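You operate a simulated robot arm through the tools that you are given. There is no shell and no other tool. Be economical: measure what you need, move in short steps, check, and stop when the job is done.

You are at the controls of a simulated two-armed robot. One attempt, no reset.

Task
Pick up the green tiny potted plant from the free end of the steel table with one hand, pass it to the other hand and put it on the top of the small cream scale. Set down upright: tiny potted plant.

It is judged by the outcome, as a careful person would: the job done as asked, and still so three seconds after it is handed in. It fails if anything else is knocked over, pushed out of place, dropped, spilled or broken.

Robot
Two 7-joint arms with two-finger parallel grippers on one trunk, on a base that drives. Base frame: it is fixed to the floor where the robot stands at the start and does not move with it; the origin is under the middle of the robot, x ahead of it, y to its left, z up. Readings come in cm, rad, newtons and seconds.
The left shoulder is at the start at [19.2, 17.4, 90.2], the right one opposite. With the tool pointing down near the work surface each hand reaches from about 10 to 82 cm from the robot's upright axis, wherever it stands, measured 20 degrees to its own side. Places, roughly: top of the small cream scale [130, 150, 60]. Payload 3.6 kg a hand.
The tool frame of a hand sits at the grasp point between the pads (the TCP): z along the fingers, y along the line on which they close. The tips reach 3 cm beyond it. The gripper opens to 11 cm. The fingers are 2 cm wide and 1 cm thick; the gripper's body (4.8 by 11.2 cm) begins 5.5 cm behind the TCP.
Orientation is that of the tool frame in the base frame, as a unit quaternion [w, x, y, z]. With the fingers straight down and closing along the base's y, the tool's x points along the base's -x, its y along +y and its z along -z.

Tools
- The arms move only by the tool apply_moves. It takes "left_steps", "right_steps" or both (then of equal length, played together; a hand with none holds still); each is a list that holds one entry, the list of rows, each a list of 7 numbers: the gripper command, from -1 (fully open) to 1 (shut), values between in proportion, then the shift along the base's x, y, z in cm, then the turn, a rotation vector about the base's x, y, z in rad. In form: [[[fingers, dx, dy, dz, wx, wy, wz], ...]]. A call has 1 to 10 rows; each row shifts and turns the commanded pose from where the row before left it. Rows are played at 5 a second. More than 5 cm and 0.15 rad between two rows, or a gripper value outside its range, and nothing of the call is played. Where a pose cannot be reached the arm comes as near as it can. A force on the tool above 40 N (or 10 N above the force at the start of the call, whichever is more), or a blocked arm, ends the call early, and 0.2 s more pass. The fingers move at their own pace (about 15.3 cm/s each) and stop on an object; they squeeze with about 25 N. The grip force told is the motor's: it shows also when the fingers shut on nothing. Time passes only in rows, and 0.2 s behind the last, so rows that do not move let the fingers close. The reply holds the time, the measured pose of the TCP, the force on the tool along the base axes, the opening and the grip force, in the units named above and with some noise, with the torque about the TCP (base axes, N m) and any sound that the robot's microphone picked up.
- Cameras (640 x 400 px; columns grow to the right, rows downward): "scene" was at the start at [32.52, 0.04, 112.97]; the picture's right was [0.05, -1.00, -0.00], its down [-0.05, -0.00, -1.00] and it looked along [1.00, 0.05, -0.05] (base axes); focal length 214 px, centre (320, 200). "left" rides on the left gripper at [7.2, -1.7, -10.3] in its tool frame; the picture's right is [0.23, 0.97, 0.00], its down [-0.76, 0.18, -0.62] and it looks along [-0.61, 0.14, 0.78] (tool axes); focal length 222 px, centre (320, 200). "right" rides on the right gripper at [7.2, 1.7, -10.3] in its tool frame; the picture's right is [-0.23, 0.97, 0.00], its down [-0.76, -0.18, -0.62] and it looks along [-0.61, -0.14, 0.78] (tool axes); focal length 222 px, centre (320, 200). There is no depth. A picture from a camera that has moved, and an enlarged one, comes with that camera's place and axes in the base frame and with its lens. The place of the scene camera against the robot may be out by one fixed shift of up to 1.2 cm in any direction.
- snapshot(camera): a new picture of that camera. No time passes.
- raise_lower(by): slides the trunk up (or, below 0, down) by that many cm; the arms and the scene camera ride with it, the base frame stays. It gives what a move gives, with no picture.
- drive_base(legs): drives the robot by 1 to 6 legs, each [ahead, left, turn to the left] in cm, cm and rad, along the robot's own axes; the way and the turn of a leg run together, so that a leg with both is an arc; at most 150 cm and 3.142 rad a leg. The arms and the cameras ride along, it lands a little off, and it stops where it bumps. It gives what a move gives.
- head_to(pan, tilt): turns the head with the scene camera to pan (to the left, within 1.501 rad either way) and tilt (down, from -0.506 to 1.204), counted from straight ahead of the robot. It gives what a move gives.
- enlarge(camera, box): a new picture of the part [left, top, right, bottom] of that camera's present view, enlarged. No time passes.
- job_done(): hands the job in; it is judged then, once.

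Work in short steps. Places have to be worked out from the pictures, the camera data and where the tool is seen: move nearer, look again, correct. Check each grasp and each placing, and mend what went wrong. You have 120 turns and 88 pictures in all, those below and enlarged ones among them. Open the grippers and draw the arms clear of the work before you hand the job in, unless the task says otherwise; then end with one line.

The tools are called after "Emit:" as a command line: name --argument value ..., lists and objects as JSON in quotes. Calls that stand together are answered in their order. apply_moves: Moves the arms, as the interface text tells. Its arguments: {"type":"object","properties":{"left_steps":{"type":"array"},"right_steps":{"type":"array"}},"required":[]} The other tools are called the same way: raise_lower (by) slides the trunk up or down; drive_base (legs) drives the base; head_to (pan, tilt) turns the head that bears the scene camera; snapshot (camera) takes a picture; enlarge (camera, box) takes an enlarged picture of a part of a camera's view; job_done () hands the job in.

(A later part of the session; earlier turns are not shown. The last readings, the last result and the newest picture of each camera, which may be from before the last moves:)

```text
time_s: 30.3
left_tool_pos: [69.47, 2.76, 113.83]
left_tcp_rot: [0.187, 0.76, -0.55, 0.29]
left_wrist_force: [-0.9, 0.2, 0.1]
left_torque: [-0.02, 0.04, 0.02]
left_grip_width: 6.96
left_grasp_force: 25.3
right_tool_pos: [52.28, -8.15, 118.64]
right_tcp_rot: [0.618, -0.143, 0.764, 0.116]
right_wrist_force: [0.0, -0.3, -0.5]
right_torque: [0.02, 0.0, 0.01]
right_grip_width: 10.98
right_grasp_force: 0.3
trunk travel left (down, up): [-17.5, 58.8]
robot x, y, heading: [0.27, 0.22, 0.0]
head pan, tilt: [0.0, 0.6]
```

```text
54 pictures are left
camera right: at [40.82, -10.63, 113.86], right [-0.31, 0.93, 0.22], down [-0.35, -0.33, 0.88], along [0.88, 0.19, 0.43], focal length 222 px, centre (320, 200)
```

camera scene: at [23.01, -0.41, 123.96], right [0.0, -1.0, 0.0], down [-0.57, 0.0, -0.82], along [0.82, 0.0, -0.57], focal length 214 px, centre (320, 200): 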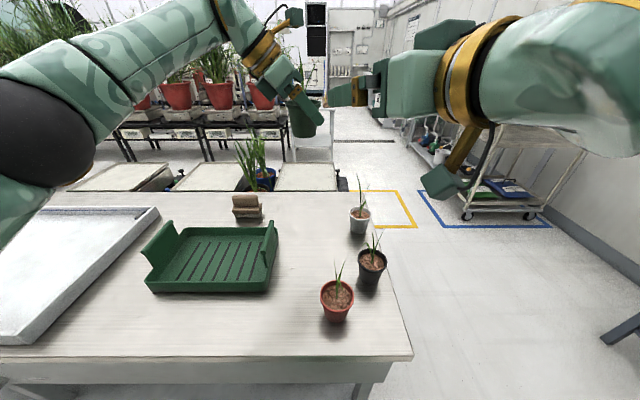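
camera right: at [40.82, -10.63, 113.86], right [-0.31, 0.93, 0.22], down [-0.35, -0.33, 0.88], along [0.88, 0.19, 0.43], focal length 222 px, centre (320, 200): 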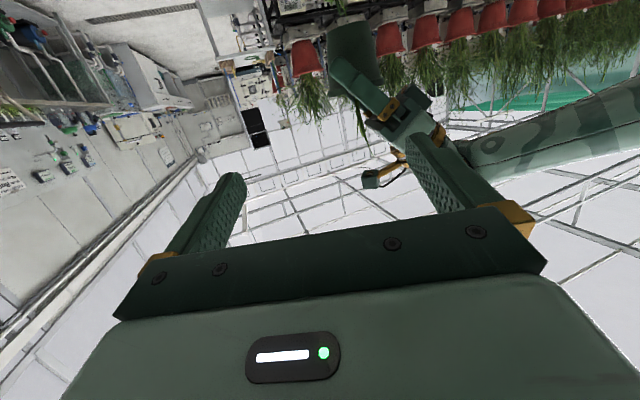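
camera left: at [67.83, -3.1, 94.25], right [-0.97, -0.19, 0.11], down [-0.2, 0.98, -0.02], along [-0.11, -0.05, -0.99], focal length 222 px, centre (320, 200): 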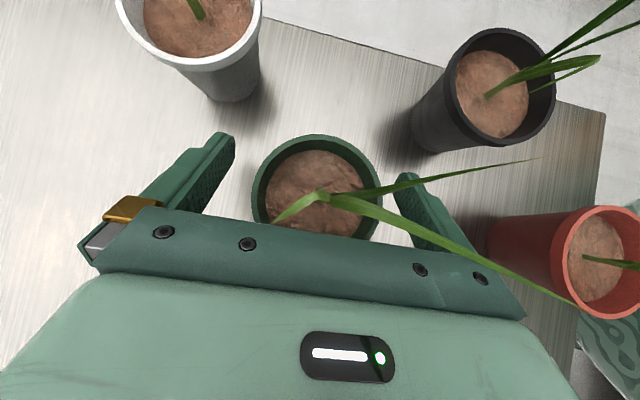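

Both hands are clear of each other. I'll zoom in from the right and scene cameras to pin down the pot's pose.

Emit:
enlarge --camera "right" --box '[270, 0, 450, 200]'

Emit:
enlarge --camera "scene" --box '[250, 50, 400, 150]'

```text
2.00 times, centred on (360, 100) of right
camera zoom: at [40.82, -10.63, 113.86], right [-0.31, 0.93, 0.22], down [-0.35, -0.33, 0.88], along [0.88, 0.19, 0.43], focal length 444 px, centre (240, 400)
```

zoom: 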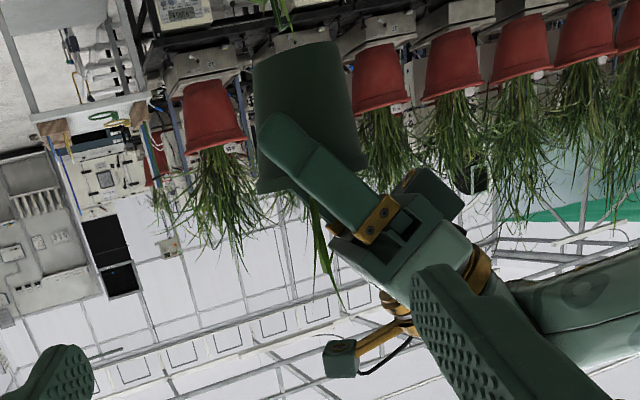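

```text
4.00 times, centred on (325, 100) of scene
camera zoom: at [23.01, -0.41, 123.96], right [0.0, -1.0, 0.0], down [-0.57, 0.0, -0.82], along [0.82, 0.0, -0.57], focal length 858 px, centre (300, 600)
```

zoom: 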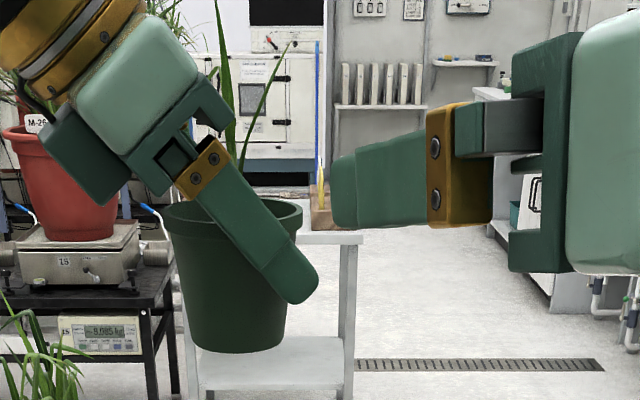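

The pot hangs upright at about axis (69.35, 3.05), rim z≈115.1, bottom z≈108.7. The right pads should sit just under the lip, at contact z≈112.6. I'll move the right hand onto the approach line 10 cm back.

Emit:
apply_moves --right_steps '[[[-1, 2.1, 2.4, -1.2, 0, 0, 0], [-1, 2.1, 2.4, -1.2, 0, 0, 0], [-0.8, 2.2, 2.25, -1.2, 0, 0, 0], [-0.75, 0, 0, 0, 0, 0, 0]]]'

Emit:
enlarge --camera "right" --box '[160, 0, 480, 200]'

Emit:
enlarge --camera "scene" --box '[250, 50, 400, 150]'

```text
time_s: 31.3
left_tool_pos: [69.51, 2.65, 113.91]
left_tcp_rot: [0.186, 0.761, -0.55, 0.289]
left_wrist_force: [-0.3, 0.3, -0.6]
left_torque: [-0.01, 0.0, 0.01]
left_grip_width: 6.92
left_grasp_force: 25.3
right_tool_pos: [58.73, -1.0, 115.18]
right_tcp_rot: [0.618, -0.143, 0.764, 0.116]
right_wrist_force: [-1.2, -0.3, -0.4]
right_torque: [-0.01, -0.02, 0.01]
right_grip_width: 9.66
right_grasp_force: 0.2
trunk travel left (down, up): [-17.5, 58.8]
robot x, y, heading: [0.08, -0.31, -0.001]
head pan, tilt: [0.0, 0.6]
```

```text
2.00 times, centred on (320, 100) of right
camera zoom: at [47.18, -3.57, 110.27], right [-0.31, 0.93, 0.22], down [-0.35, -0.33, 0.88], along [0.88, 0.19, 0.43], focal length 444 px, centre (320, 400)
```

zoom: 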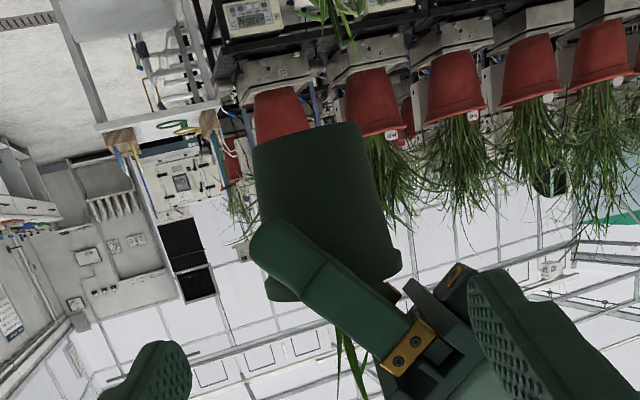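

```text
4.00 times, centred on (325, 100) of scene
camera zoom: at [23.01, -0.43, 123.95], right [0.0, -1.0, 0.0], down [-0.57, 0.0, -0.82], along [0.82, 0.0, -0.57], focal length 858 px, centre (300, 600)
```

zoom: 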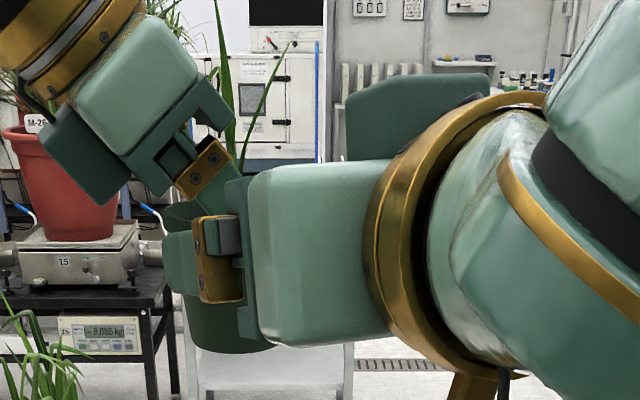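

The geometry matches: the projected contact point falls just below the lip and within 0.4 cm of the axis. I'll advance along the pointing direction with a small lateral correction, still open.

Emit:
apply_moves --right_steps '[[[-0.75, 2.2, 1.1, -0.52, 0, 0, 0], [-0.75, 2.2, 1.1, -0.52, 0, 0, 0], [-0.75, 2.2, 0.9, -0.52, 0, 0, 0], [-0.75, 0, 0, 0, 0, 0, 0]]]'

Emit:
snapshot --camera "right"

Emit:
enlarge --camera "left" --box '[150, 50, 530, 300]'

```text
time_s: 32.3
left_tool_pos: [69.42, 2.73, 113.74]
left_tcp_rot: [0.187, 0.761, -0.55, 0.29]
left_wrist_force: [1.0, -0.4, -1.0]
left_torque: [0.03, -0.02, -0.02]
left_grip_width: 6.91
left_grasp_force: 25.5
right_tool_pos: [65.31, 2.23, 113.68]
right_tcp_rot: [0.619, -0.143, 0.764, 0.116]
right_wrist_force: [-0.8, 0.4, -0.2]
right_torque: [0.01, -0.02, 0.01]
right_grip_width: 9.62
right_grasp_force: 0.2
trunk travel left (down, up): [-17.5, 58.8]
robot x, y, heading: [0.07, -0.26, 0.002]
head pan, tilt: [0.0, 0.6]
```

```text
49 pictures are left
camera right: at [53.75, -0.34, 108.69], right [-0.31, 0.93, 0.22], down [-0.35, -0.33, 0.88], along [0.88, 0.19, 0.43], focal length 222 px, centre (320, 200)
```

right: 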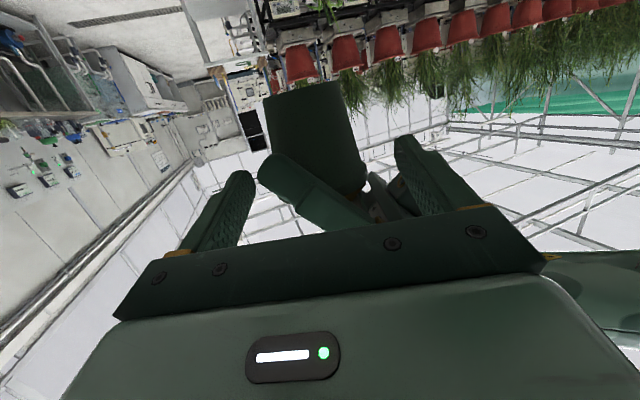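

```text
1.60 times, centred on (340, 175) of left
camera zoom: at [70.4, 4.24, 126.56], right [-0.87, -0.48, 0.11], down [-0.49, 0.87, -0.02], along [-0.09, -0.08, -0.99], focal length 355 px, centre (288, 240)
```

zoom: 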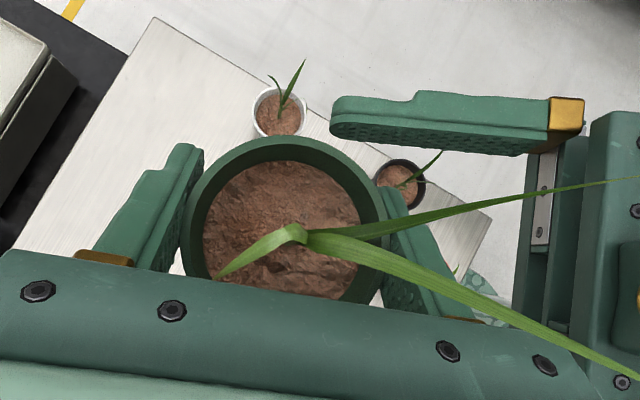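

The overhead view shows the right hand's near finger with about 0.8 cm clearance, so I'll shift 0.4 cm toward -y. Then I'll advance the last 2.4 cm.

Emit:
apply_moves --right_steps '[[[-0.75, 0.15, -0.37, -0.1, 0, 0, 0], [-0.75, 1.1, 0.42, -0.3, 0, 0, 0], [-0.75, 1.1, 0.42, -0.3, 0, 0, 0], [-0.75, 0, 0, 0, 0, 0, 0]]]'

Emit:
snapshot --camera "right"

Emit:
enlarge --camera "left" --box '[150, 50, 530, 300]'

```text
time_s: 33.3
left_tool_pos: [69.52, 2.66, 113.93]
left_tcp_rot: [0.188, 0.76, -0.55, 0.29]
left_wrist_force: [0.7, -0.3, -0.9]
left_torque: [-0.04, -0.03, 0.01]
left_grip_width: 6.95
left_grasp_force: 25.4
right_tool_pos: [67.69, 2.48, 112.85]
right_tcp_rot: [0.618, -0.143, 0.764, 0.116]
right_wrist_force: [-0.8, 0.8, 0.5]
right_torque: [-0.02, 0.01, -0.02]
right_grip_width: 9.64
right_grasp_force: 0.0
trunk travel left (down, up): [-17.5, 58.8]
robot x, y, heading: [0.15, 0.09, -0.003]
head pan, tilt: [0.0, 0.6]
```

```text
47 pictures are left
camera right: at [56.14, 0.11, 107.96], right [-0.31, 0.93, 0.22], down [-0.35, -0.33, 0.88], along [0.88, 0.19, 0.43], focal length 222 px, centre (320, 200)
```

right: 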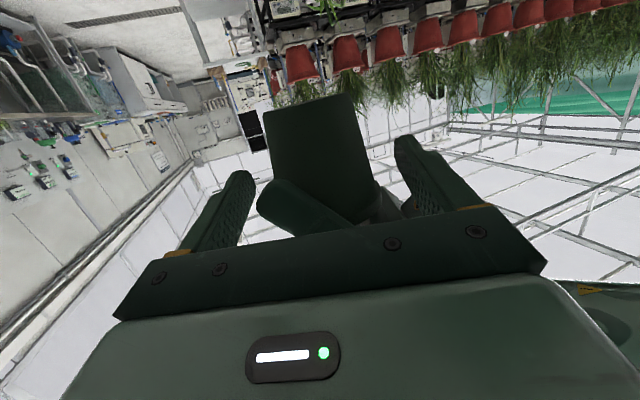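

```text
1.60 times, centred on (340, 175) of left
camera zoom: at [70.42, 4.26, 126.53], right [-0.87, -0.48, 0.11], down [-0.49, 0.87, -0.02], along [-0.09, -0.08, -0.99], focal length 355 px, centre (288, 240)
```

zoom: 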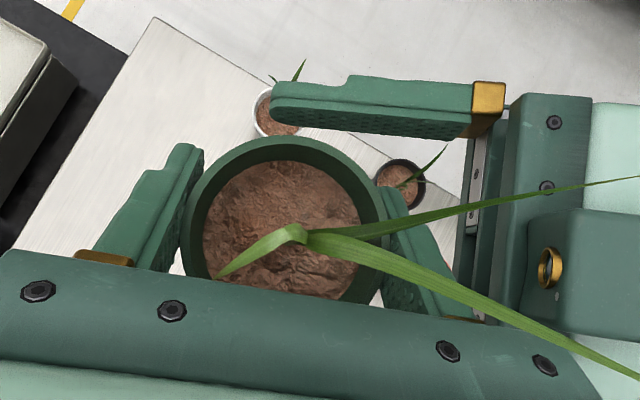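

The fingertips are just past the pot's axis. I'll advance 0.6 cm more for a better bite and then close the right gripper with the left still holding.

Emit:
apply_moves --right_steps '[[[-0.75, 0.55, 0.21, -0.35, 0, 0, 0], [-0.3, 0, 0, 0, 0, 0, 0], [0.2, 0, 0, 0, 0, 0, 0], [1, 0, 0, 0, 0, 0, 0], [1, 0, 0, 0, 0, 0, 0]]]'

Emit:
snapshot --camera "right"

Emit:
enlarge --camera "left" --box '[150, 50, 530, 300]'

```text
time_s: 34.5
left_tool_pos: [69.54, 2.81, 113.84]
left_tcp_rot: [0.188, 0.76, -0.551, 0.289]
left_wrist_force: [2.7, -5.4, -1.3]
left_torque: [-0.03, -0.01, -0.06]
left_grip_width: 6.94
left_grasp_force: 24.8
right_tool_pos: [68.26, 2.86, 112.41]
right_tcp_rot: [0.618, -0.144, 0.764, 0.117]
right_wrist_force: [-2.3, 6.6, 0.0]
right_torque: [-0.04, -0.07, 0.13]
right_grip_width: 6.55
right_grasp_force: 25.6
trunk travel left (down, up): [-17.5, 58.8]
robot x, y, heading: [0.18, -0.17, -0.0]
head pan, tilt: [0.0, 0.6]
```

```text
45 pictures are left
camera right: at [56.68, 0.36, 107.6], right [-0.31, 0.92, 0.22], down [-0.35, -0.33, 0.88], along [0.88, 0.19, 0.43], focal length 222 px, centre (320, 200)
```

right: 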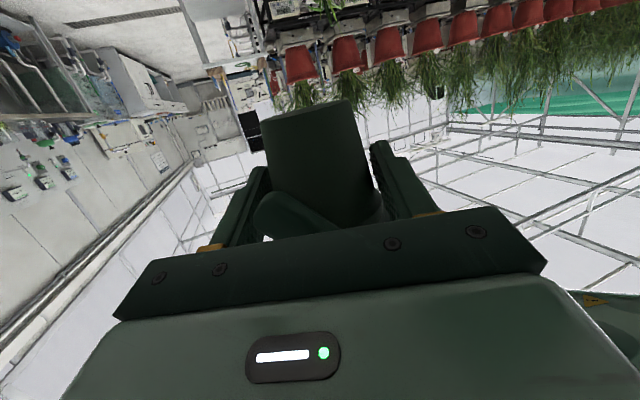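

```text
1.60 times, centred on (340, 175) of left
camera zoom: at [70.42, 4.22, 126.53], right [-0.87, -0.48, 0.11], down [-0.49, 0.87, -0.02], along [-0.09, -0.08, -0.99], focal length 355 px, centre (288, 240)
```

zoom: 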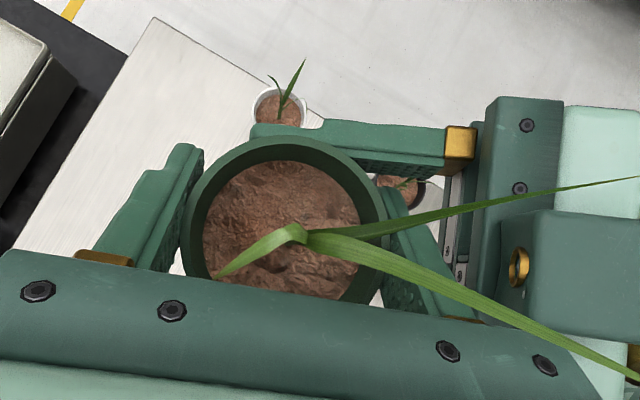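

The right hand holds the pot just under the lip (6.55 cm, 25 N). I'll open the left slightly without moving and check that the right keeps hold.

Emit:
apply_moves --left_steps '[[[0.1, 0, 0, 0, 0, 0, 0], [-0.2, 0, 0, 0, 0, 0, 0], [-0.5, 0, 0, 0, 0, 0, 0], [-0.5, 0, 0, 0, 0, 0, 0]]]' --right_steps '[[[1, 0, 0, 0, 0, 0, 0], [1, 0, 0, 0, 0, 0, 0], [1, 0, 0, 0, 0, 0, 0], [1, 0, 0, 0, 0, 0, 0]]]'

Emit:
enlarge --camera "left" --box '[150, 50, 530, 300]'

```text
time_s: 35.5
left_tool_pos: [69.52, 2.9, 113.77]
left_tcp_rot: [0.188, 0.76, -0.551, 0.289]
left_wrist_force: [-0.1, -0.5, 1.0]
left_torque: [0.01, 0.02, 0.0]
left_grip_width: 8.24
left_grasp_force: 0.0
right_tool_pos: [68.26, 2.79, 112.68]
right_tcp_rot: [0.618, -0.143, 0.765, 0.116]
right_wrist_force: [0.4, -0.6, -0.3]
right_torque: [-0.02, 0.02, -0.04]
right_grip_width: 6.59
right_grasp_force: 25.1
trunk travel left (down, up): [-17.5, 58.8]
robot x, y, heading: [-0.12, -0.16, -0.004]
head pan, tilt: [0.0, 0.6]
```

```text
1.60 times, centred on (340, 175) of left
camera zoom: at [70.44, 4.28, 126.53], right [-0.87, -0.48, 0.11], down [-0.49, 0.87, -0.02], along [-0.09, -0.08, -0.99], focal length 355 px, centre (288, 240)
```

zoom: 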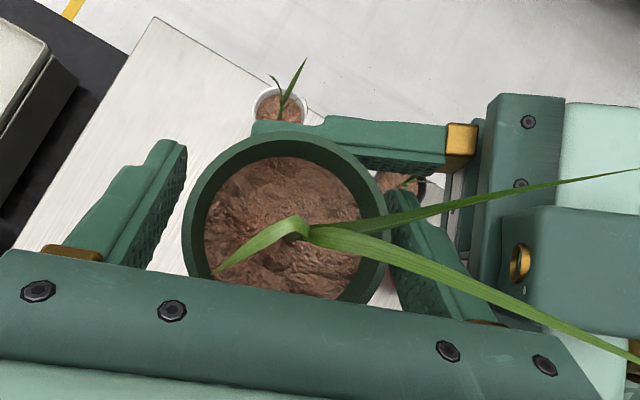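

The right hand holds the pot alone, stable at 6.59. I'll slide the left hand out along its own finger axis.

Emit:
apply_moves --left_steps '[[[-0.5, -0.24, 0.6, 0.76, 0, 0, 0], [-0.5, -0.48, 1.2, 1.52, 0, 0, 0], [-0.5, -0.7, 1.8, 2.3, 0, 0, 0], [-0.5, -0.7, 1.8, 2.3, 0, 0, 0], [-0.5, -0.9, 2.4, 3, 0, 0, 0], [-0.5, -0.9, 2.4, 2, 0, 0, 0], [-0.5, 0, 4, 0, 0, 0, 0], [-0.5, 0, 4, 0, 0, 0, 0]]]'

Emit:
snapshot --camera "scene"

Emit:
snapshot --camera "left"

```text
time_s: 37.3
left_tool_pos: [65.34, 20.7, 125.79]
left_tcp_rot: [0.186, 0.76, -0.551, 0.291]
left_wrist_force: [-0.6, -0.5, 0.3]
left_torque: [0.02, -0.01, -0.02]
left_grip_width: 8.24
left_grasp_force: 0.1
left hand out of reach, approached as far as the arm can: row 8
right_tool_pos: [68.12, 2.76, 112.44]
right_tcp_rot: [0.618, -0.143, 0.764, 0.116]
right_wrist_force: [0.1, -1.5, 0.5]
right_torque: [0.02, 0.0, -0.02]
right_grip_width: 6.57
right_grasp_force: 25.3
trunk travel left (down, up): [-17.5, 58.8]
robot x, y, heading: [0.12, -0.02, 0.0]
head pan, tilt: [0.0, 0.6]
```

```text
42 pictures are left
camera scene: at [23.02, -0.41, 123.95], right [0.0, -1.0, 0.0], down [-0.57, 0.0, -0.82], along [0.82, 0.0, -0.57], focal length 214 px, centre (320, 200)
```

scene: 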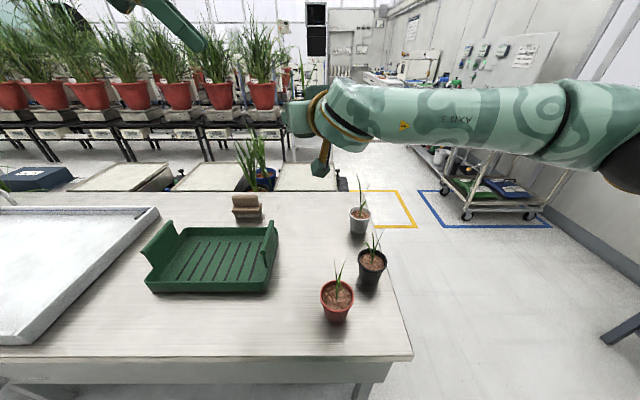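

```text
41 pictures are left
camera left: at [66.17, 22.27, 138.47], right [-0.87, -0.48, 0.11], down [-0.49, 0.87, -0.03], along [-0.08, -0.08, -0.99], focal length 222 px, centre (320, 200)
```

left: 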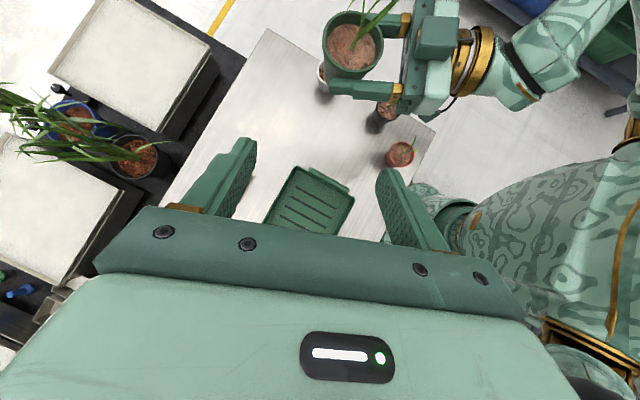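

The handover is done. I'll bring the left hand back out of the view and look left for the scale.

Emit:
apply_moves --left_steps '[[[-0.5, -4, 0, 0, 0, 0, 0], [-0.5, -4, 0, 0, 0, 0, 0], [-0.5, -4, 1, -1, 0, 0, 0], [-0.5, -4, 1, -3, 0, 0, 0], [-0.5, -3, 1, -3, 0, 0, 0], [-0.5, 0, 0, -4, 0, 0, 0], [-0.5, 0, 0, -4, 0, 0, 0]]]'

Emit:
head_to --pan 0.85 --tilt 0.4

Emit:
snapshot --camera "scene"

```text
refused: row 4 steps farther than a row can; nothing moved
```

```text
time_s: 38.5
left_tool_pos: [65.25, 20.79, 125.79]
left_tcp_rot: [0.187, 0.76, -0.55, 0.291]
left_wrist_force: [0.6, 0.0, -0.4]
left_torque: [0.01, 0.02, 0.01]
left_grip_width: 8.22
left_grasp_force: 0.0
right_tool_pos: [68.22, 2.96, 112.53]
right_tcp_rot: [0.617, -0.143, 0.765, 0.115]
right_wrist_force: [-0.1, 0.3, -0.8]
right_torque: [-0.03, 0.02, 0.02]
right_grip_width: 6.57
right_grasp_force: 25.0
trunk travel left (down, up): [-17.5, 58.8]
robot x, y, heading: [0.0, -0.1, 0.002]
head pan, tilt: [0.85, 0.4]
```

```text
40 pictures are left
camera scene: at [20.33, 6.57, 125.77], right [0.75, -0.66, 0.0], down [-0.26, -0.29, -0.92], along [0.61, 0.69, -0.39], focal length 214 px, centre (320, 200)
```

scene: 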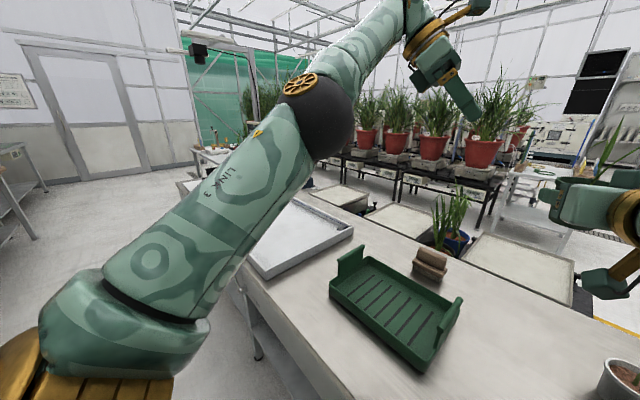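

The left forearm hides the scale's direction, so I'll fold the left hand back and down in valid steps and look again.

Emit:
apply_moves --left_steps '[[[-0.5, -4, 0, 0, 0, 0, 0], [-0.5, -4, 0, 0, 0, 0, 0], [-0.5, -4, 0, -1, 0, 0, 0], [-0.5, -3.5, 0, -3, 0, 0, 0], [-0.5, -3, 0, -3, 0, 0, 0], [-0.5, 0, 0, -4.5, 0, 0, 0], [-0.5, 0, 0, -4.5, 0, 0, 0], [-0.5, 0, 0, -4.5, 0, 0, 0]]]'

Emit:
snapshot --camera "scene"

```text
time_s: 40.3
left_tool_pos: [67.64, 23.03, 121.06]
left_tcp_rot: [0.189, 0.76, -0.552, 0.288]
left_wrist_force: [-0.1, 0.8, -1.0]
left_torque: [0.01, 0.01, -0.01]
left_grip_width: 8.27
left_grasp_force: 0.1
left hand out of reach, approached as far as the arm can: row 1, 2, 3, 4, 5, 6, 7, 8
right_tool_pos: [68.29, 2.9, 112.45]
right_tcp_rot: [0.618, -0.143, 0.765, 0.116]
right_wrist_force: [0.4, 0.2, -0.4]
right_torque: [-0.01, -0.01, 0.02]
right_grip_width: 6.53
right_grasp_force: 25.3
trunk travel left (down, up): [-17.5, 58.8]
robot x, y, heading: [-0.14, -0.05, 0.002]
head pan, tilt: [0.85, 0.4]
```

```text
39 pictures are left
camera scene: at [20.42, 6.6, 125.74], right [0.75, -0.66, 0.0], down [-0.26, -0.29, -0.92], along [0.61, 0.69, -0.39], focal length 214 px, centre (320, 200)
```

scene: 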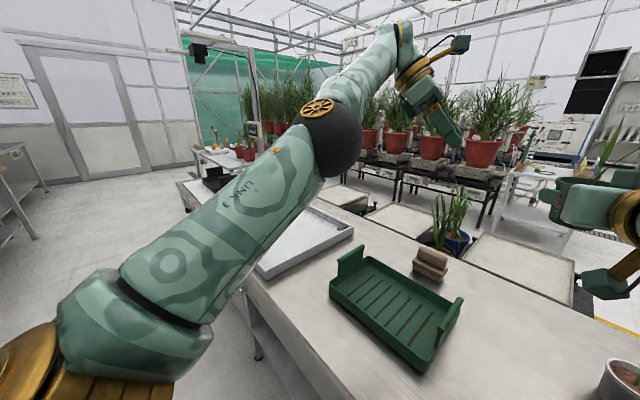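

The twisted wrist is limiting reach, so I'll untilt and unwind the left hand back toward its home orientation first.

Emit:
apply_moves --left_steps '[[[-0.5, 0, 0, 0, 0.133, 0.043, 0], [-0.5, 0, 0, 0, 0.133, 0.043, 0], [-0.5, 0, 0, 0, 0.133, 0.043, 0], [-0.5, 0, 0, 0, 0.133, 0.043, 0], [-0.5, 0, 0, 0, 0.133, 0.043, 0], [-0.5, -1, 0, 0, 0, 0, -0.15], [-0.5, -1, 0, 0, 0, 0, -0.15], [-0.5, -1, 0, 0, 0, 0, -0.15], [-0.5, -1, 0, 0, 0, 0, -0.15], [-0.5, -1, 0, 0, 0, 0, -0.15]]]'

Emit:
apply_moves --left_steps '[[[-0.5, -3, 0.5, -1, 0, 0, -0.15], [-0.5, -3, 0.5, -1, 0, 0, -0.15], [-0.5, -3, 0.5, -1, 0, 0, -0.15], [-0.5, -3, 0.5, -1, 0, 0, -0.15], [-0.5, -3, 0, -2, 0, 0, -0.15], [-0.5, -3, 0, -2, 0, 0, -0.15], [-0.5, -3, 0, -2, 0, 0, -0.15], [-0.5, 0, 0, -3, 0, 0, 0], [-0.5, 0, 0, -3, 0, 0, 0]]]'

Emit:
snapshot --camera "scene"

```text
time_s: 42.5
left_tool_pos: [57.22, 19.09, 124.37]
left_tcp_rot: [-0.111, -0.528, 0.836, -0.098]
left_wrist_force: [0.5, -1.0, -0.8]
left_torque: [0.0, 0.01, 0.03]
left_grip_width: 8.26
left_grasp_force: 0.0
left hand out of reach, approached as far as the arm can: row 1, 2, 3, 4, 5
right_tool_pos: [68.2, 2.91, 112.48]
right_tcp_rot: [0.617, -0.143, 0.765, 0.116]
right_wrist_force: [0.0, -0.5, -1.0]
right_torque: [-0.02, -0.01, -0.01]
right_grip_width: 6.53
right_grasp_force: 25.1
trunk travel left (down, up): [-17.5, 58.8]
robot x, y, heading: [0.19, 0.08, -0.002]
head pan, tilt: [0.85, 0.4]
```

```text
time_s: 44.5
left_tool_pos: [36.22, 21.17, 108.37]
left_tcp_rot: [-0.145, -0.038, 0.988, -0.029]
left_wrist_force: [0.7, -0.8, 0.5]
left_torque: [0.01, 0.03, -0.01]
left_grip_width: 8.23
left_grasp_force: 0.0
right_tool_pos: [68.35, 2.97, 112.45]
right_tcp_rot: [0.617, -0.143, 0.766, 0.115]
right_wrist_force: [0.4, -0.5, -0.9]
right_torque: [0.02, -0.01, 0.03]
right_grip_width: 6.54
right_grasp_force: 25.1
trunk travel left (down, up): [-17.5, 58.8]
robot x, y, heading: [-0.09, -0.0, -0.002]
head pan, tilt: [0.85, 0.4]
```

```text
38 pictures are left
camera scene: at [20.33, 6.61, 125.77], right [0.75, -0.66, 0.0], down [-0.26, -0.29, -0.92], along [0.61, 0.69, -0.39], focal length 214 px, centre (320, 200)
```

scene: 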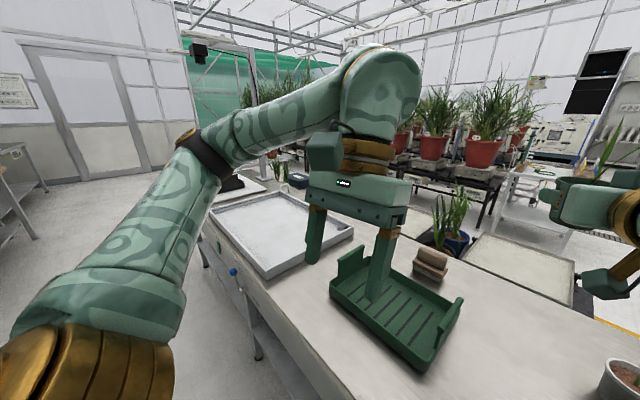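

The view is still blocked, but the way to the left looks clear. I'll strafe left 50 cm along the table with everything held high, then look again.

Emit:
drive_base --legs '[[-5, 50, 0]]'

Emit:
head_to --pan 0.45 --tilt 0.45

Emit:
snapshot --camera "scene"

```text
time_s: 47.4
left_tool_pos: [31.26, 71.1, 108.44]
left_tcp_rot: [-0.145, -0.037, 0.988, -0.029]
left_wrist_force: [-0.2, 0.7, -0.1]
left_torque: [-0.02, 0.0, 0.01]
left_grip_width: 8.26
left_grasp_force: 0.0
right_tool_pos: [63.43, 52.9, 112.54]
right_tcp_rot: [0.618, -0.142, 0.764, 0.115]
right_wrist_force: [0.2, 0.1, 0.3]
right_torque: [0.0, 0.05, 0.02]
right_grip_width: 6.53
right_grasp_force: 25.0
trunk travel left (down, up): [-17.5, 58.8]
robot x, y, heading: [-4.93, 50.28, -0.003]
head pan, tilt: [0.85, 0.4]
```

```text
time_s: 48.3
left_tool_pos: [31.29, 70.96, 108.4]
left_tcp_rot: [-0.145, -0.037, 0.988, -0.03]
left_wrist_force: [0.1, -0.2, -0.4]
left_torque: [0.0, 0.01, -0.04]
left_grip_width: 8.25
left_grasp_force: 0.0
right_tool_pos: [63.43, 52.64, 112.49]
right_tcp_rot: [0.618, -0.142, 0.765, 0.114]
right_wrist_force: [-0.1, 0.7, 0.1]
right_torque: [0.0, 0.0, -0.02]
right_grip_width: 6.54
right_grasp_force: 24.7
trunk travel left (down, up): [-17.5, 58.8]
robot x, y, heading: [-5.1, 49.75, -0.004]
head pan, tilt: [0.45, 0.45]
```

```text
37 pictures are left
camera scene: at [17.57, 53.6, 125.31], right [0.43, -0.9, 0.0], down [-0.39, -0.19, -0.9], along [0.81, 0.39, -0.44], focal length 214 px, centre (320, 200)
```

scene: 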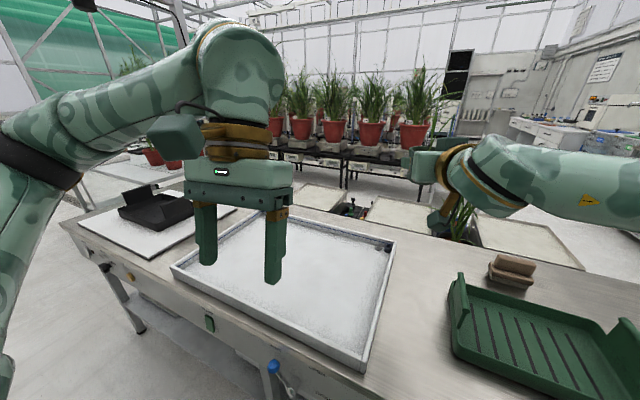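

The table runs to about y≈188, and the scale's direction is behind the left hand. I'll strafe 55 cm more so the scale shows between the two hands.

Emit:
drive_base --legs '[[0, 55, 0]]'

Emit:
head_to --pan 0.3 --tilt 0.4

Emit:
snapshot --camera "scene"

```text
time_s: 51.4
left_tool_pos: [31.21, 126.27, 108.28]
left_tcp_rot: [-0.145, -0.04, 0.988, -0.03]
left_wrist_force: [-0.9, 0.4, 0.3]
left_torque: [-0.04, -0.02, 0.0]
left_grip_width: 8.25
left_grasp_force: 0.1
right_tool_pos: [63.4, 107.92, 112.52]
right_tcp_rot: [0.618, -0.143, 0.765, 0.115]
right_wrist_force: [0.8, 0.4, -0.4]
right_torque: [0.0, 0.02, -0.02]
right_grip_width: 6.52
right_grasp_force: 25.0
trunk travel left (down, up): [-17.5, 58.8]
robot x, y, heading: [-4.82, 105.27, 0.002]
head pan, tilt: [0.45, 0.45]
```

```text
time_s: 52.1
left_tool_pos: [31.22, 126.17, 108.41]
left_tcp_rot: [-0.144, -0.039, 0.988, -0.03]
left_wrist_force: [0.7, -0.8, -0.2]
left_torque: [-0.02, -0.03, 0.02]
left_grip_width: 8.26
left_grasp_force: 0.0
right_tool_pos: [63.34, 107.87, 112.48]
right_tcp_rot: [0.618, -0.144, 0.764, 0.116]
right_wrist_force: [0.3, -0.3, 0.9]
right_torque: [0.02, -0.01, 0.02]
right_grip_width: 6.5
right_grasp_force: 24.8
trunk travel left (down, up): [-17.5, 58.8]
robot x, y, heading: [-4.74, 104.88, -0.002]
head pan, tilt: [0.3, 0.4]
```

```text
36 pictures are left
camera scene: at [18.16, 107.4, 125.77], right [0.3, -0.95, 0.0], down [-0.37, -0.12, -0.92], along [0.88, 0.27, -0.39], focal length 214 px, centre (320, 200)
```

scene: 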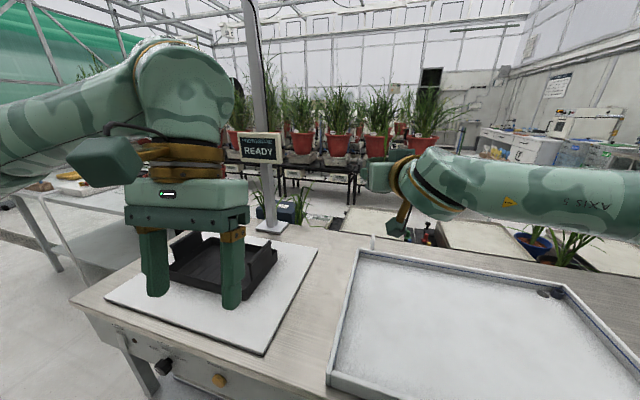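

There's a "READY" display on a post ahead. I'll zoom into the area where the scale should be, around pixel (309,222).

Emit:
enlarge --camera "scene" --box '[230, 130, 390, 250]'

```text
3.33 times, centred on (310, 190) of scene
camera zoom: at [18.16, 107.4, 125.77], right [0.3, -0.95, 0.0], down [-0.37, -0.12, -0.92], along [0.88, 0.27, -0.39], focal length 715 px, centre (353, 233)
```

zoom: 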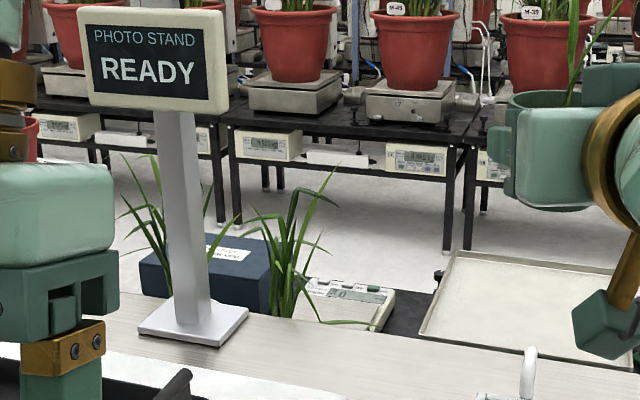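

The small cream scale is on a lower bench behind the table at roughly (131, 146, 60), too far to reach from here. There seems to be a wide gap past the table's left end (y 188–330). I'll back off, strafe left past the end, and look at the route.

Emit:
drive_base --legs '[[-30, 0, 0], [0, 150, 0]]'

Emit:
head_to --pan -0.25 --tilt 0.45

Emit:
snapshot --camera "scene"

```text
time_s: 61.3
left_tool_pos: [2.22, 277.7, 108.44]
left_tcp_rot: [-0.145, -0.034, 0.988, -0.029]
left_wrist_force: [-0.1, 0.6, -0.3]
left_torque: [0.02, 0.02, 0.02]
left_grip_width: 8.26
left_grasp_force: 0.0
right_tool_pos: [33.95, 259.07, 112.55]
right_tcp_rot: [0.619, -0.138, 0.765, 0.112]
right_wrist_force: [-0.1, -0.1, -1.5]
right_torque: [-0.04, 0.05, -0.02]
right_grip_width: 6.49
right_grasp_force: 24.7
trunk travel left (down, up): [-17.5, 58.8]
robot x, y, heading: [-34.61, 257.2, -0.015]
head pan, tilt: [0.3, 0.4]
```

```text
time_s: 62.3
left_tool_pos: [2.09, 277.74, 108.34]
left_tcp_rot: [-0.145, -0.034, 0.988, -0.03]
left_wrist_force: [0.1, 0.3, 0.2]
left_torque: [0.03, -0.02, -0.02]
left_grip_width: 8.25
left_grasp_force: 0.2
right_tool_pos: [33.9, 258.94, 112.56]
right_tcp_rot: [0.618, -0.138, 0.766, 0.112]
right_wrist_force: [0.8, 0.5, -1.3]
right_torque: [-0.06, 0.04, 0.01]
right_grip_width: 6.51
right_grasp_force: 25.0
trunk travel left (down, up): [-17.5, 58.8]
robot x, y, heading: [-34.21, 257.0, -0.013]
head pan, tilt: [-0.25, 0.45]
```

```text
34 pictures are left
camera scene: at [-11.24, 254.13, 125.31], right [-0.26, -0.97, 0.0], down [-0.42, 0.11, -0.9], along [0.87, -0.23, -0.44], focal length 214 px, centre (320, 200)
```

scene: 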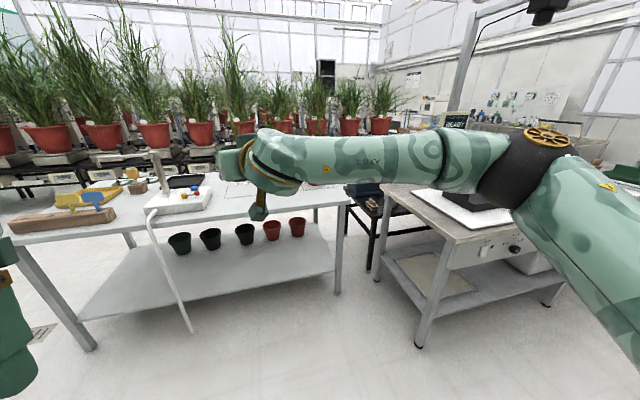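

A tool bench stands right ahead (y 214–359), and the gap beside it is too narrow. I need to get round to the far aisle. I'll look left to see whether there's a way past that bench.

Emit:
head_to --pan 0.5 --tilt 0.35

Emit:
snapshot --camera "scene"

```text
time_s: 63.4
left_tool_pos: [1.95, 277.76, 108.42]
left_tcp_rot: [-0.145, -0.033, 0.988, -0.029]
left_wrist_force: [0.9, -0.6, -0.7]
left_torque: [-0.02, 0.04, -0.01]
left_grip_width: 8.25
left_grasp_force: 0.1
right_tool_pos: [34.02, 259.17, 112.47]
right_tcp_rot: [0.619, -0.138, 0.765, 0.112]
right_wrist_force: [0.1, -0.2, -1.0]
right_torque: [0.02, -0.02, 0.0]
right_grip_width: 6.49
right_grasp_force: 24.9
trunk travel left (down, up): [-17.5, 58.8]
robot x, y, heading: [-34.2, 257.04, -0.014]
head pan, tilt: [0.499, 0.351]
```

```text
33 pictures are left
camera scene: at [-11.88, 260.85, 126.22], right [0.47, -0.88, 0.0], down [-0.3, -0.16, -0.94], along [0.83, 0.44, -0.34], focal length 214 px, centre (320, 200)
```

scene: 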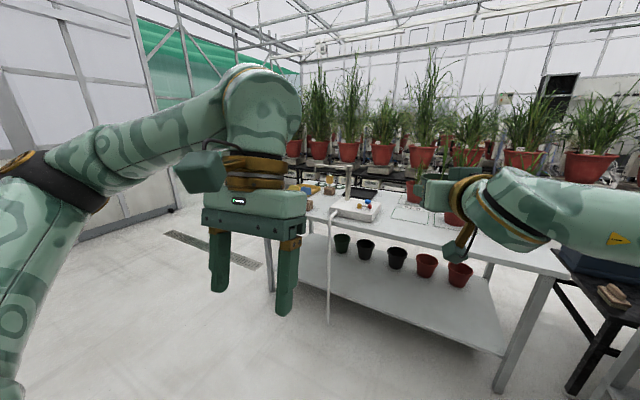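

To the left the floor is open past the bench's end (y≈360). I'll strafe to y≈425, go forward a bit, and check the far aisle.

Emit:
drive_base --legs '[[0, 150, 0], [0, 25, 0.014], [100, 0, 0]]'

Emit:
head_to --pan -0.3 --tilt 0.35

Emit:
snapshot --camera "scene"

```text
time_s: 77.0
left_tool_pos: [103.88, 452.29, 108.43]
left_tcp_rot: [-0.145, -0.037, 0.988, -0.029]
left_wrist_force: [0.2, 0.0, -0.5]
left_torque: [0.01, 0.01, -0.01]
left_grip_width: 8.26
left_grasp_force: 0.1
right_tool_pos: [135.85, 433.92, 112.42]
right_tcp_rot: [0.617, -0.142, 0.765, 0.114]
right_wrist_force: [0.0, -0.1, -0.9]
right_torque: [-0.01, 0.02, -0.04]
right_grip_width: 6.44
right_grasp_force: 24.6
trunk travel left (down, up): [-17.5, 58.8]
robot x, y, heading: [67.76, 431.49, -0.006]
head pan, tilt: [0.499, 0.351]
```

```text
time_s: 78.1
left_tool_pos: [103.81, 452.36, 108.41]
left_tcp_rot: [-0.145, -0.037, 0.988, -0.03]
left_wrist_force: [-1.0, 0.1, -0.4]
left_torque: [0.0, 0.06, -0.01]
left_grip_width: 8.22
left_grasp_force: 0.1
right_tool_pos: [135.88, 433.98, 112.48]
right_tcp_rot: [0.618, -0.143, 0.764, 0.116]
right_wrist_force: [0.5, 0.4, -0.5]
right_torque: [0.0, 0.04, 0.01]
right_grip_width: 6.46
right_grasp_force: 24.5
trunk travel left (down, up): [-17.5, 58.8]
robot x, y, heading: [67.58, 431.31, -0.004]
head pan, tilt: [-0.3, 0.351]
```

```text
32 pictures are left
camera scene: at [90.71, 428.13, 126.23], right [-0.3, -0.95, 0.0], down [-0.33, 0.1, -0.94], along [0.9, -0.28, -0.34], focal length 214 px, centre (320, 200)
```

scene: 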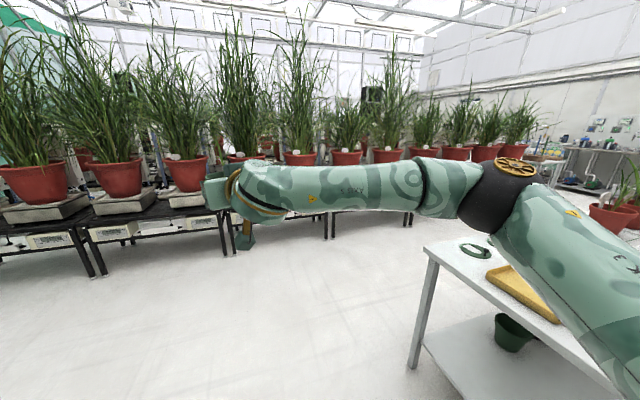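

The aisle between the benches (far edge x≈152–165) and the rack (x≈296) is clear. The right grip width has drifted from 6.57 to 6.45, so I'll check the pot before going on.

Emit:
snapshot --camera "right"

```text
31 pictures are left
camera right: at [124.33, 431.49, 107.61], right [-0.3, 0.93, 0.22], down [-0.36, -0.33, 0.88], along [0.88, 0.19, 0.43], focal length 222 px, centre (320, 200)
```

right: 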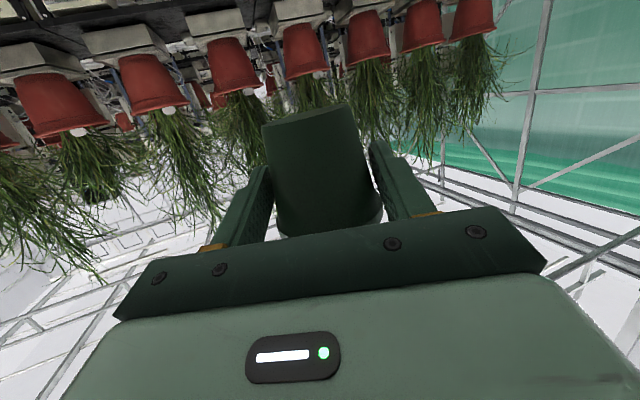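

The pot is still seated between the pads. I'll turn right by 90° here, then strafe into the aisle so that I face along it (-y).

Emit:
drive_base --legs '[[35, 12, 0], [0, 0, -1.571], [0, 112, 0]]'

Emit:
head_to --pan -0.1 --tilt 0.4

Emit:
snapshot --camera "scene"

```text
time_s: 89.6
left_tool_pos: [236.3, 407.76, 108.38]
left_tcp_rot: [-0.124, 0.668, 0.73, 0.08]
left_wrist_force: [0.4, -0.6, -1.5]
left_torque: [0.02, 0.02, 0.02]
left_grip_width: 8.26
left_grasp_force: 0.1
right_tool_pos: [218.24, 375.47, 112.37]
right_tcp_rot: [0.52, 0.436, 0.644, -0.352]
right_wrist_force: [-0.5, 0.2, 0.2]
right_torque: [0.02, 0.0, -0.01]
right_grip_width: 6.42
right_grasp_force: 24.4
trunk travel left (down, up): [-17.5, 58.8]
robot x, y, heading: [214.58, 443.72, -1.561]
head pan, tilt: [-0.3, 0.351]
```

```text
time_s: 90.4
left_tool_pos: [236.23, 407.71, 108.39]
left_tcp_rot: [-0.125, 0.668, 0.73, 0.08]
left_wrist_force: [-0.6, 0.2, 1.0]
left_torque: [-0.01, -0.01, 0.0]
left_grip_width: 8.26
left_grasp_force: 0.0
right_tool_pos: [218.29, 375.61, 112.55]
right_tcp_rot: [0.521, 0.436, 0.643, -0.353]
right_wrist_force: [-0.4, -0.8, -1.0]
right_torque: [0.01, 0.04, 0.03]
right_grip_width: 6.38
right_grasp_force: 25.0
trunk travel left (down, up): [-17.5, 58.8]
robot x, y, heading: [214.8, 443.47, -1.561]
head pan, tilt: [-0.099, 0.4]
```

```text
30 pictures are left
camera scene: at [214.17, 420.02, 125.77], right [-1.0, 0.09, 0.0], down [0.04, 0.39, -0.92], along [-0.08, -0.92, -0.39], focal length 214 px, centre (320, 200)
```

scene: 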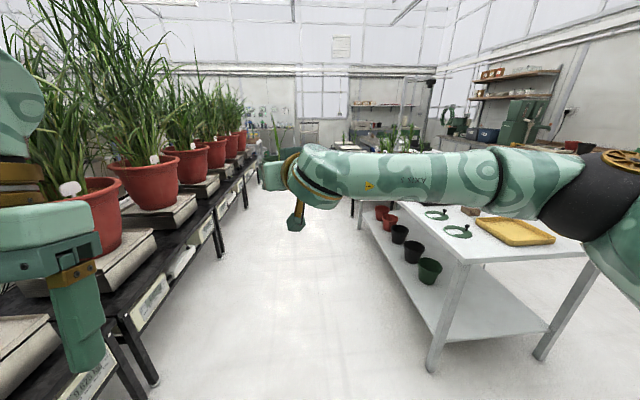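

The aisle is clear and the pot is steady, though the grip width is slowly creeping (6.38), so I'll keep moving. I'll drive along the aisle to about y≈215 and look at the bench.

Emit:
drive_base --legs '[[150, 0, -0.01], [75, 0, 0]]'

Emit:
head_to --pan -0.75 --tilt 0.6

Emit:
snapshot --camera "scene"

```text
time_s: 101.5
left_tool_pos: [236.99, 181.22, 108.39]
left_tcp_rot: [-0.124, 0.669, 0.728, 0.081]
left_wrist_force: [-0.4, 0.1, 0.7]
left_torque: [0.04, 0.02, -0.02]
left_grip_width: 8.25
left_grasp_force: 0.0
right_tool_pos: [218.92, 149.15, 112.46]
right_tcp_rot: [0.519, 0.438, 0.643, -0.353]
right_wrist_force: [-0.3, 0.2, -0.6]
right_torque: [-0.01, 0.01, -0.02]
right_grip_width: 6.37
right_grasp_force: 25.3
trunk travel left (down, up): [-17.5, 58.8]
robot x, y, heading: [215.27, 217.34, -1.563]
head pan, tilt: [-0.099, 0.4]
```

```text
time_s: 102.5
left_tool_pos: [236.98, 181.18, 108.33]
left_tcp_rot: [-0.123, 0.669, 0.728, 0.08]
left_wrist_force: [0.9, 0.1, 1.4]
left_torque: [0.01, 0.0, 0.01]
left_grip_width: 8.23
left_grasp_force: 0.0
right_tool_pos: [218.93, 149.07, 112.43]
right_tcp_rot: [0.52, 0.437, 0.644, -0.353]
right_wrist_force: [-1.0, 0.3, -0.5]
right_torque: [-0.01, 0.02, -0.02]
right_grip_width: 6.36
right_grasp_force: 25.2
trunk travel left (down, up): [-17.5, 58.8]
robot x, y, heading: [215.8, 217.49, -1.565]
head pan, tilt: [-0.75, 0.6]
```

```text
29 pictures are left
camera scene: at [209.84, 196.28, 123.95], right [-0.74, 0.68, 0.0], down [0.38, 0.42, -0.82], along [-0.56, -0.61, -0.57], focal length 214 px, centre (320, 200)
```

scene: 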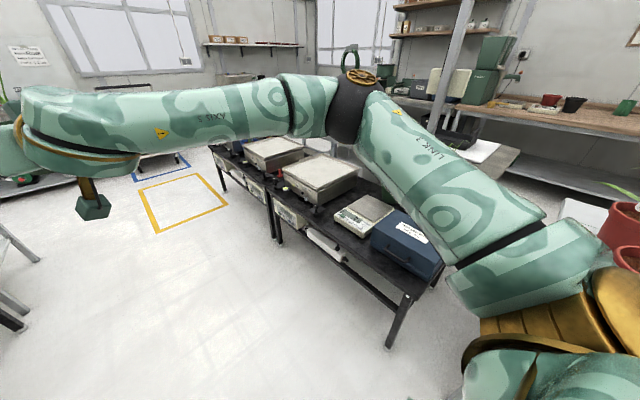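

The cream scale is clearly visible near the aisle edge of the black bench, at about (136, 149). I'll zoom in on its top.

Emit:
enlarge --camera "scene" --box '[290, 160, 450, 270]'

```text
3.64 times, centred on (370, 215) of scene
camera zoom: at [209.84, 196.28, 123.95], right [-0.74, 0.68, 0.0], down [0.38, 0.42, -0.82], along [-0.56, -0.61, -0.57], focal length 780 px, centre (138, 146)
```

zoom: 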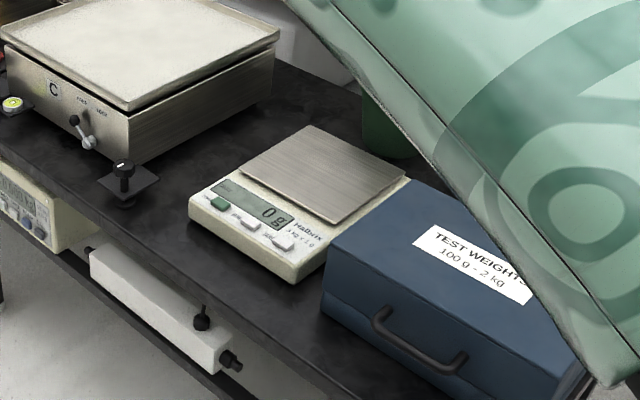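

The pan is centred near (133, 150), with the weights box beginning at y≈161 and the large scale at y<133. I'll drive to about (215, 128) and turn so the right hand points straight along -x at the scale, keeping the pot high.

Emit:
drive_base --legs '[[89, 0, 0], [0, 0, -1.94]]'

Emit:
head_to --pan 0.2 --tilt 0.75

Emit:
snapshot --camera "scene"

Emit:
snapshot --camera "right"

```text
time_s: 111.9
left_tool_pos: [174.66, 121.52, 108.42]
left_tcp_rot: [-0.003, 0.979, -0.145, 0.147]
left_wrist_force: [0.3, -0.5, -0.6]
left_torque: [-0.01, -0.03, 0.01]
left_grip_width: 8.27
left_grasp_force: 0.0
right_tool_pos: [151.29, 150.26, 112.47]
right_tcp_rot: [0.0, 0.778, 0.0, -0.628]
right_wrist_force: [-0.1, -0.3, -1.0]
right_torque: [-0.02, 0.01, 0.0]
right_grip_width: 6.29
right_grasp_force: 24.8
trunk travel left (down, up): [-17.5, 58.8]
robot x, y, heading: [215.87, 127.82, 2.767]
head pan, tilt: [-0.75, 0.6]
```

```text
time_s: 113.1
left_tool_pos: [174.47, 121.64, 108.42]
left_tcp_rot: [-0.003, 0.978, -0.144, 0.148]
left_wrist_force: [0.2, -0.2, 0.0]
left_torque: [-0.02, 0.04, -0.02]
left_grip_width: 8.26
left_grasp_force: 0.1
right_tool_pos: [151.27, 150.2, 112.48]
right_tcp_rot: [-0.001, 0.779, -0.001, -0.628]
right_wrist_force: [0.2, 0.0, -0.7]
right_torque: [-0.01, -0.03, 0.0]
right_grip_width: 6.31
right_grasp_force: 24.9
trunk travel left (down, up): [-17.5, 58.8]
robot x, y, heading: [215.47, 128.21, 2.773]
head pan, tilt: [0.201, 0.75]
```

```text
27 pictures are left
camera scene: at [194.66, 134.28, 122.66], right [0.17, 0.99, 0.0], down [0.67, -0.12, -0.73], along [-0.72, 0.12, -0.68], focal length 214 px, centre (320, 200)
```

scene: 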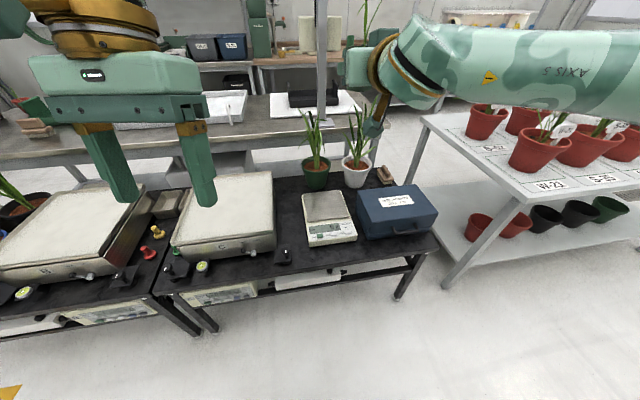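

```text
26 pictures are left
camera right: at [162.87, 148.66, 107.6], right [-0.05, -0.97, 0.22], down [0.45, 0.18, 0.88], along [-0.89, 0.14, 0.43], focal length 222 px, centre (320, 200)
```

right: 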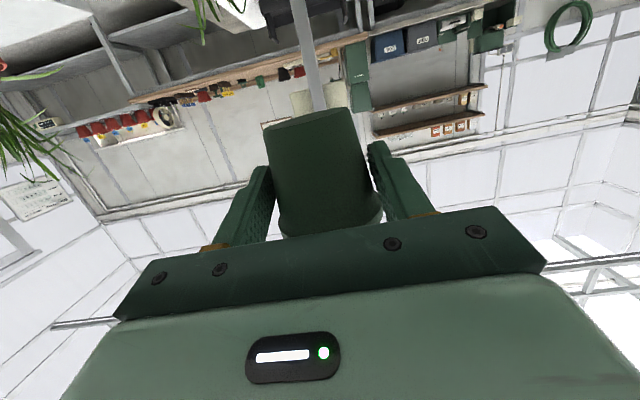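

I have a very clear view of the scale now. I'll zoom in to fix the pan's centre.

Emit:
enlarge --camera "scene" --box '[270, 150, 450, 270]'

```text
3.33 times, centred on (360, 210) of scene
camera zoom: at [194.66, 134.28, 122.66], right [0.17, 0.99, 0.0], down [0.67, -0.12, -0.73], along [-0.72, 0.12, -0.68], focal length 715 px, centre (187, 167)
```

zoom: 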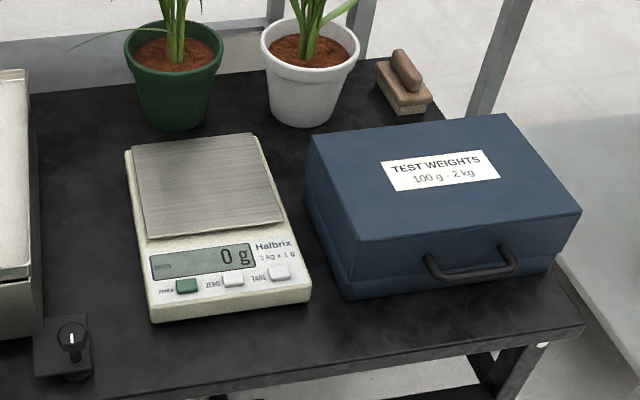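

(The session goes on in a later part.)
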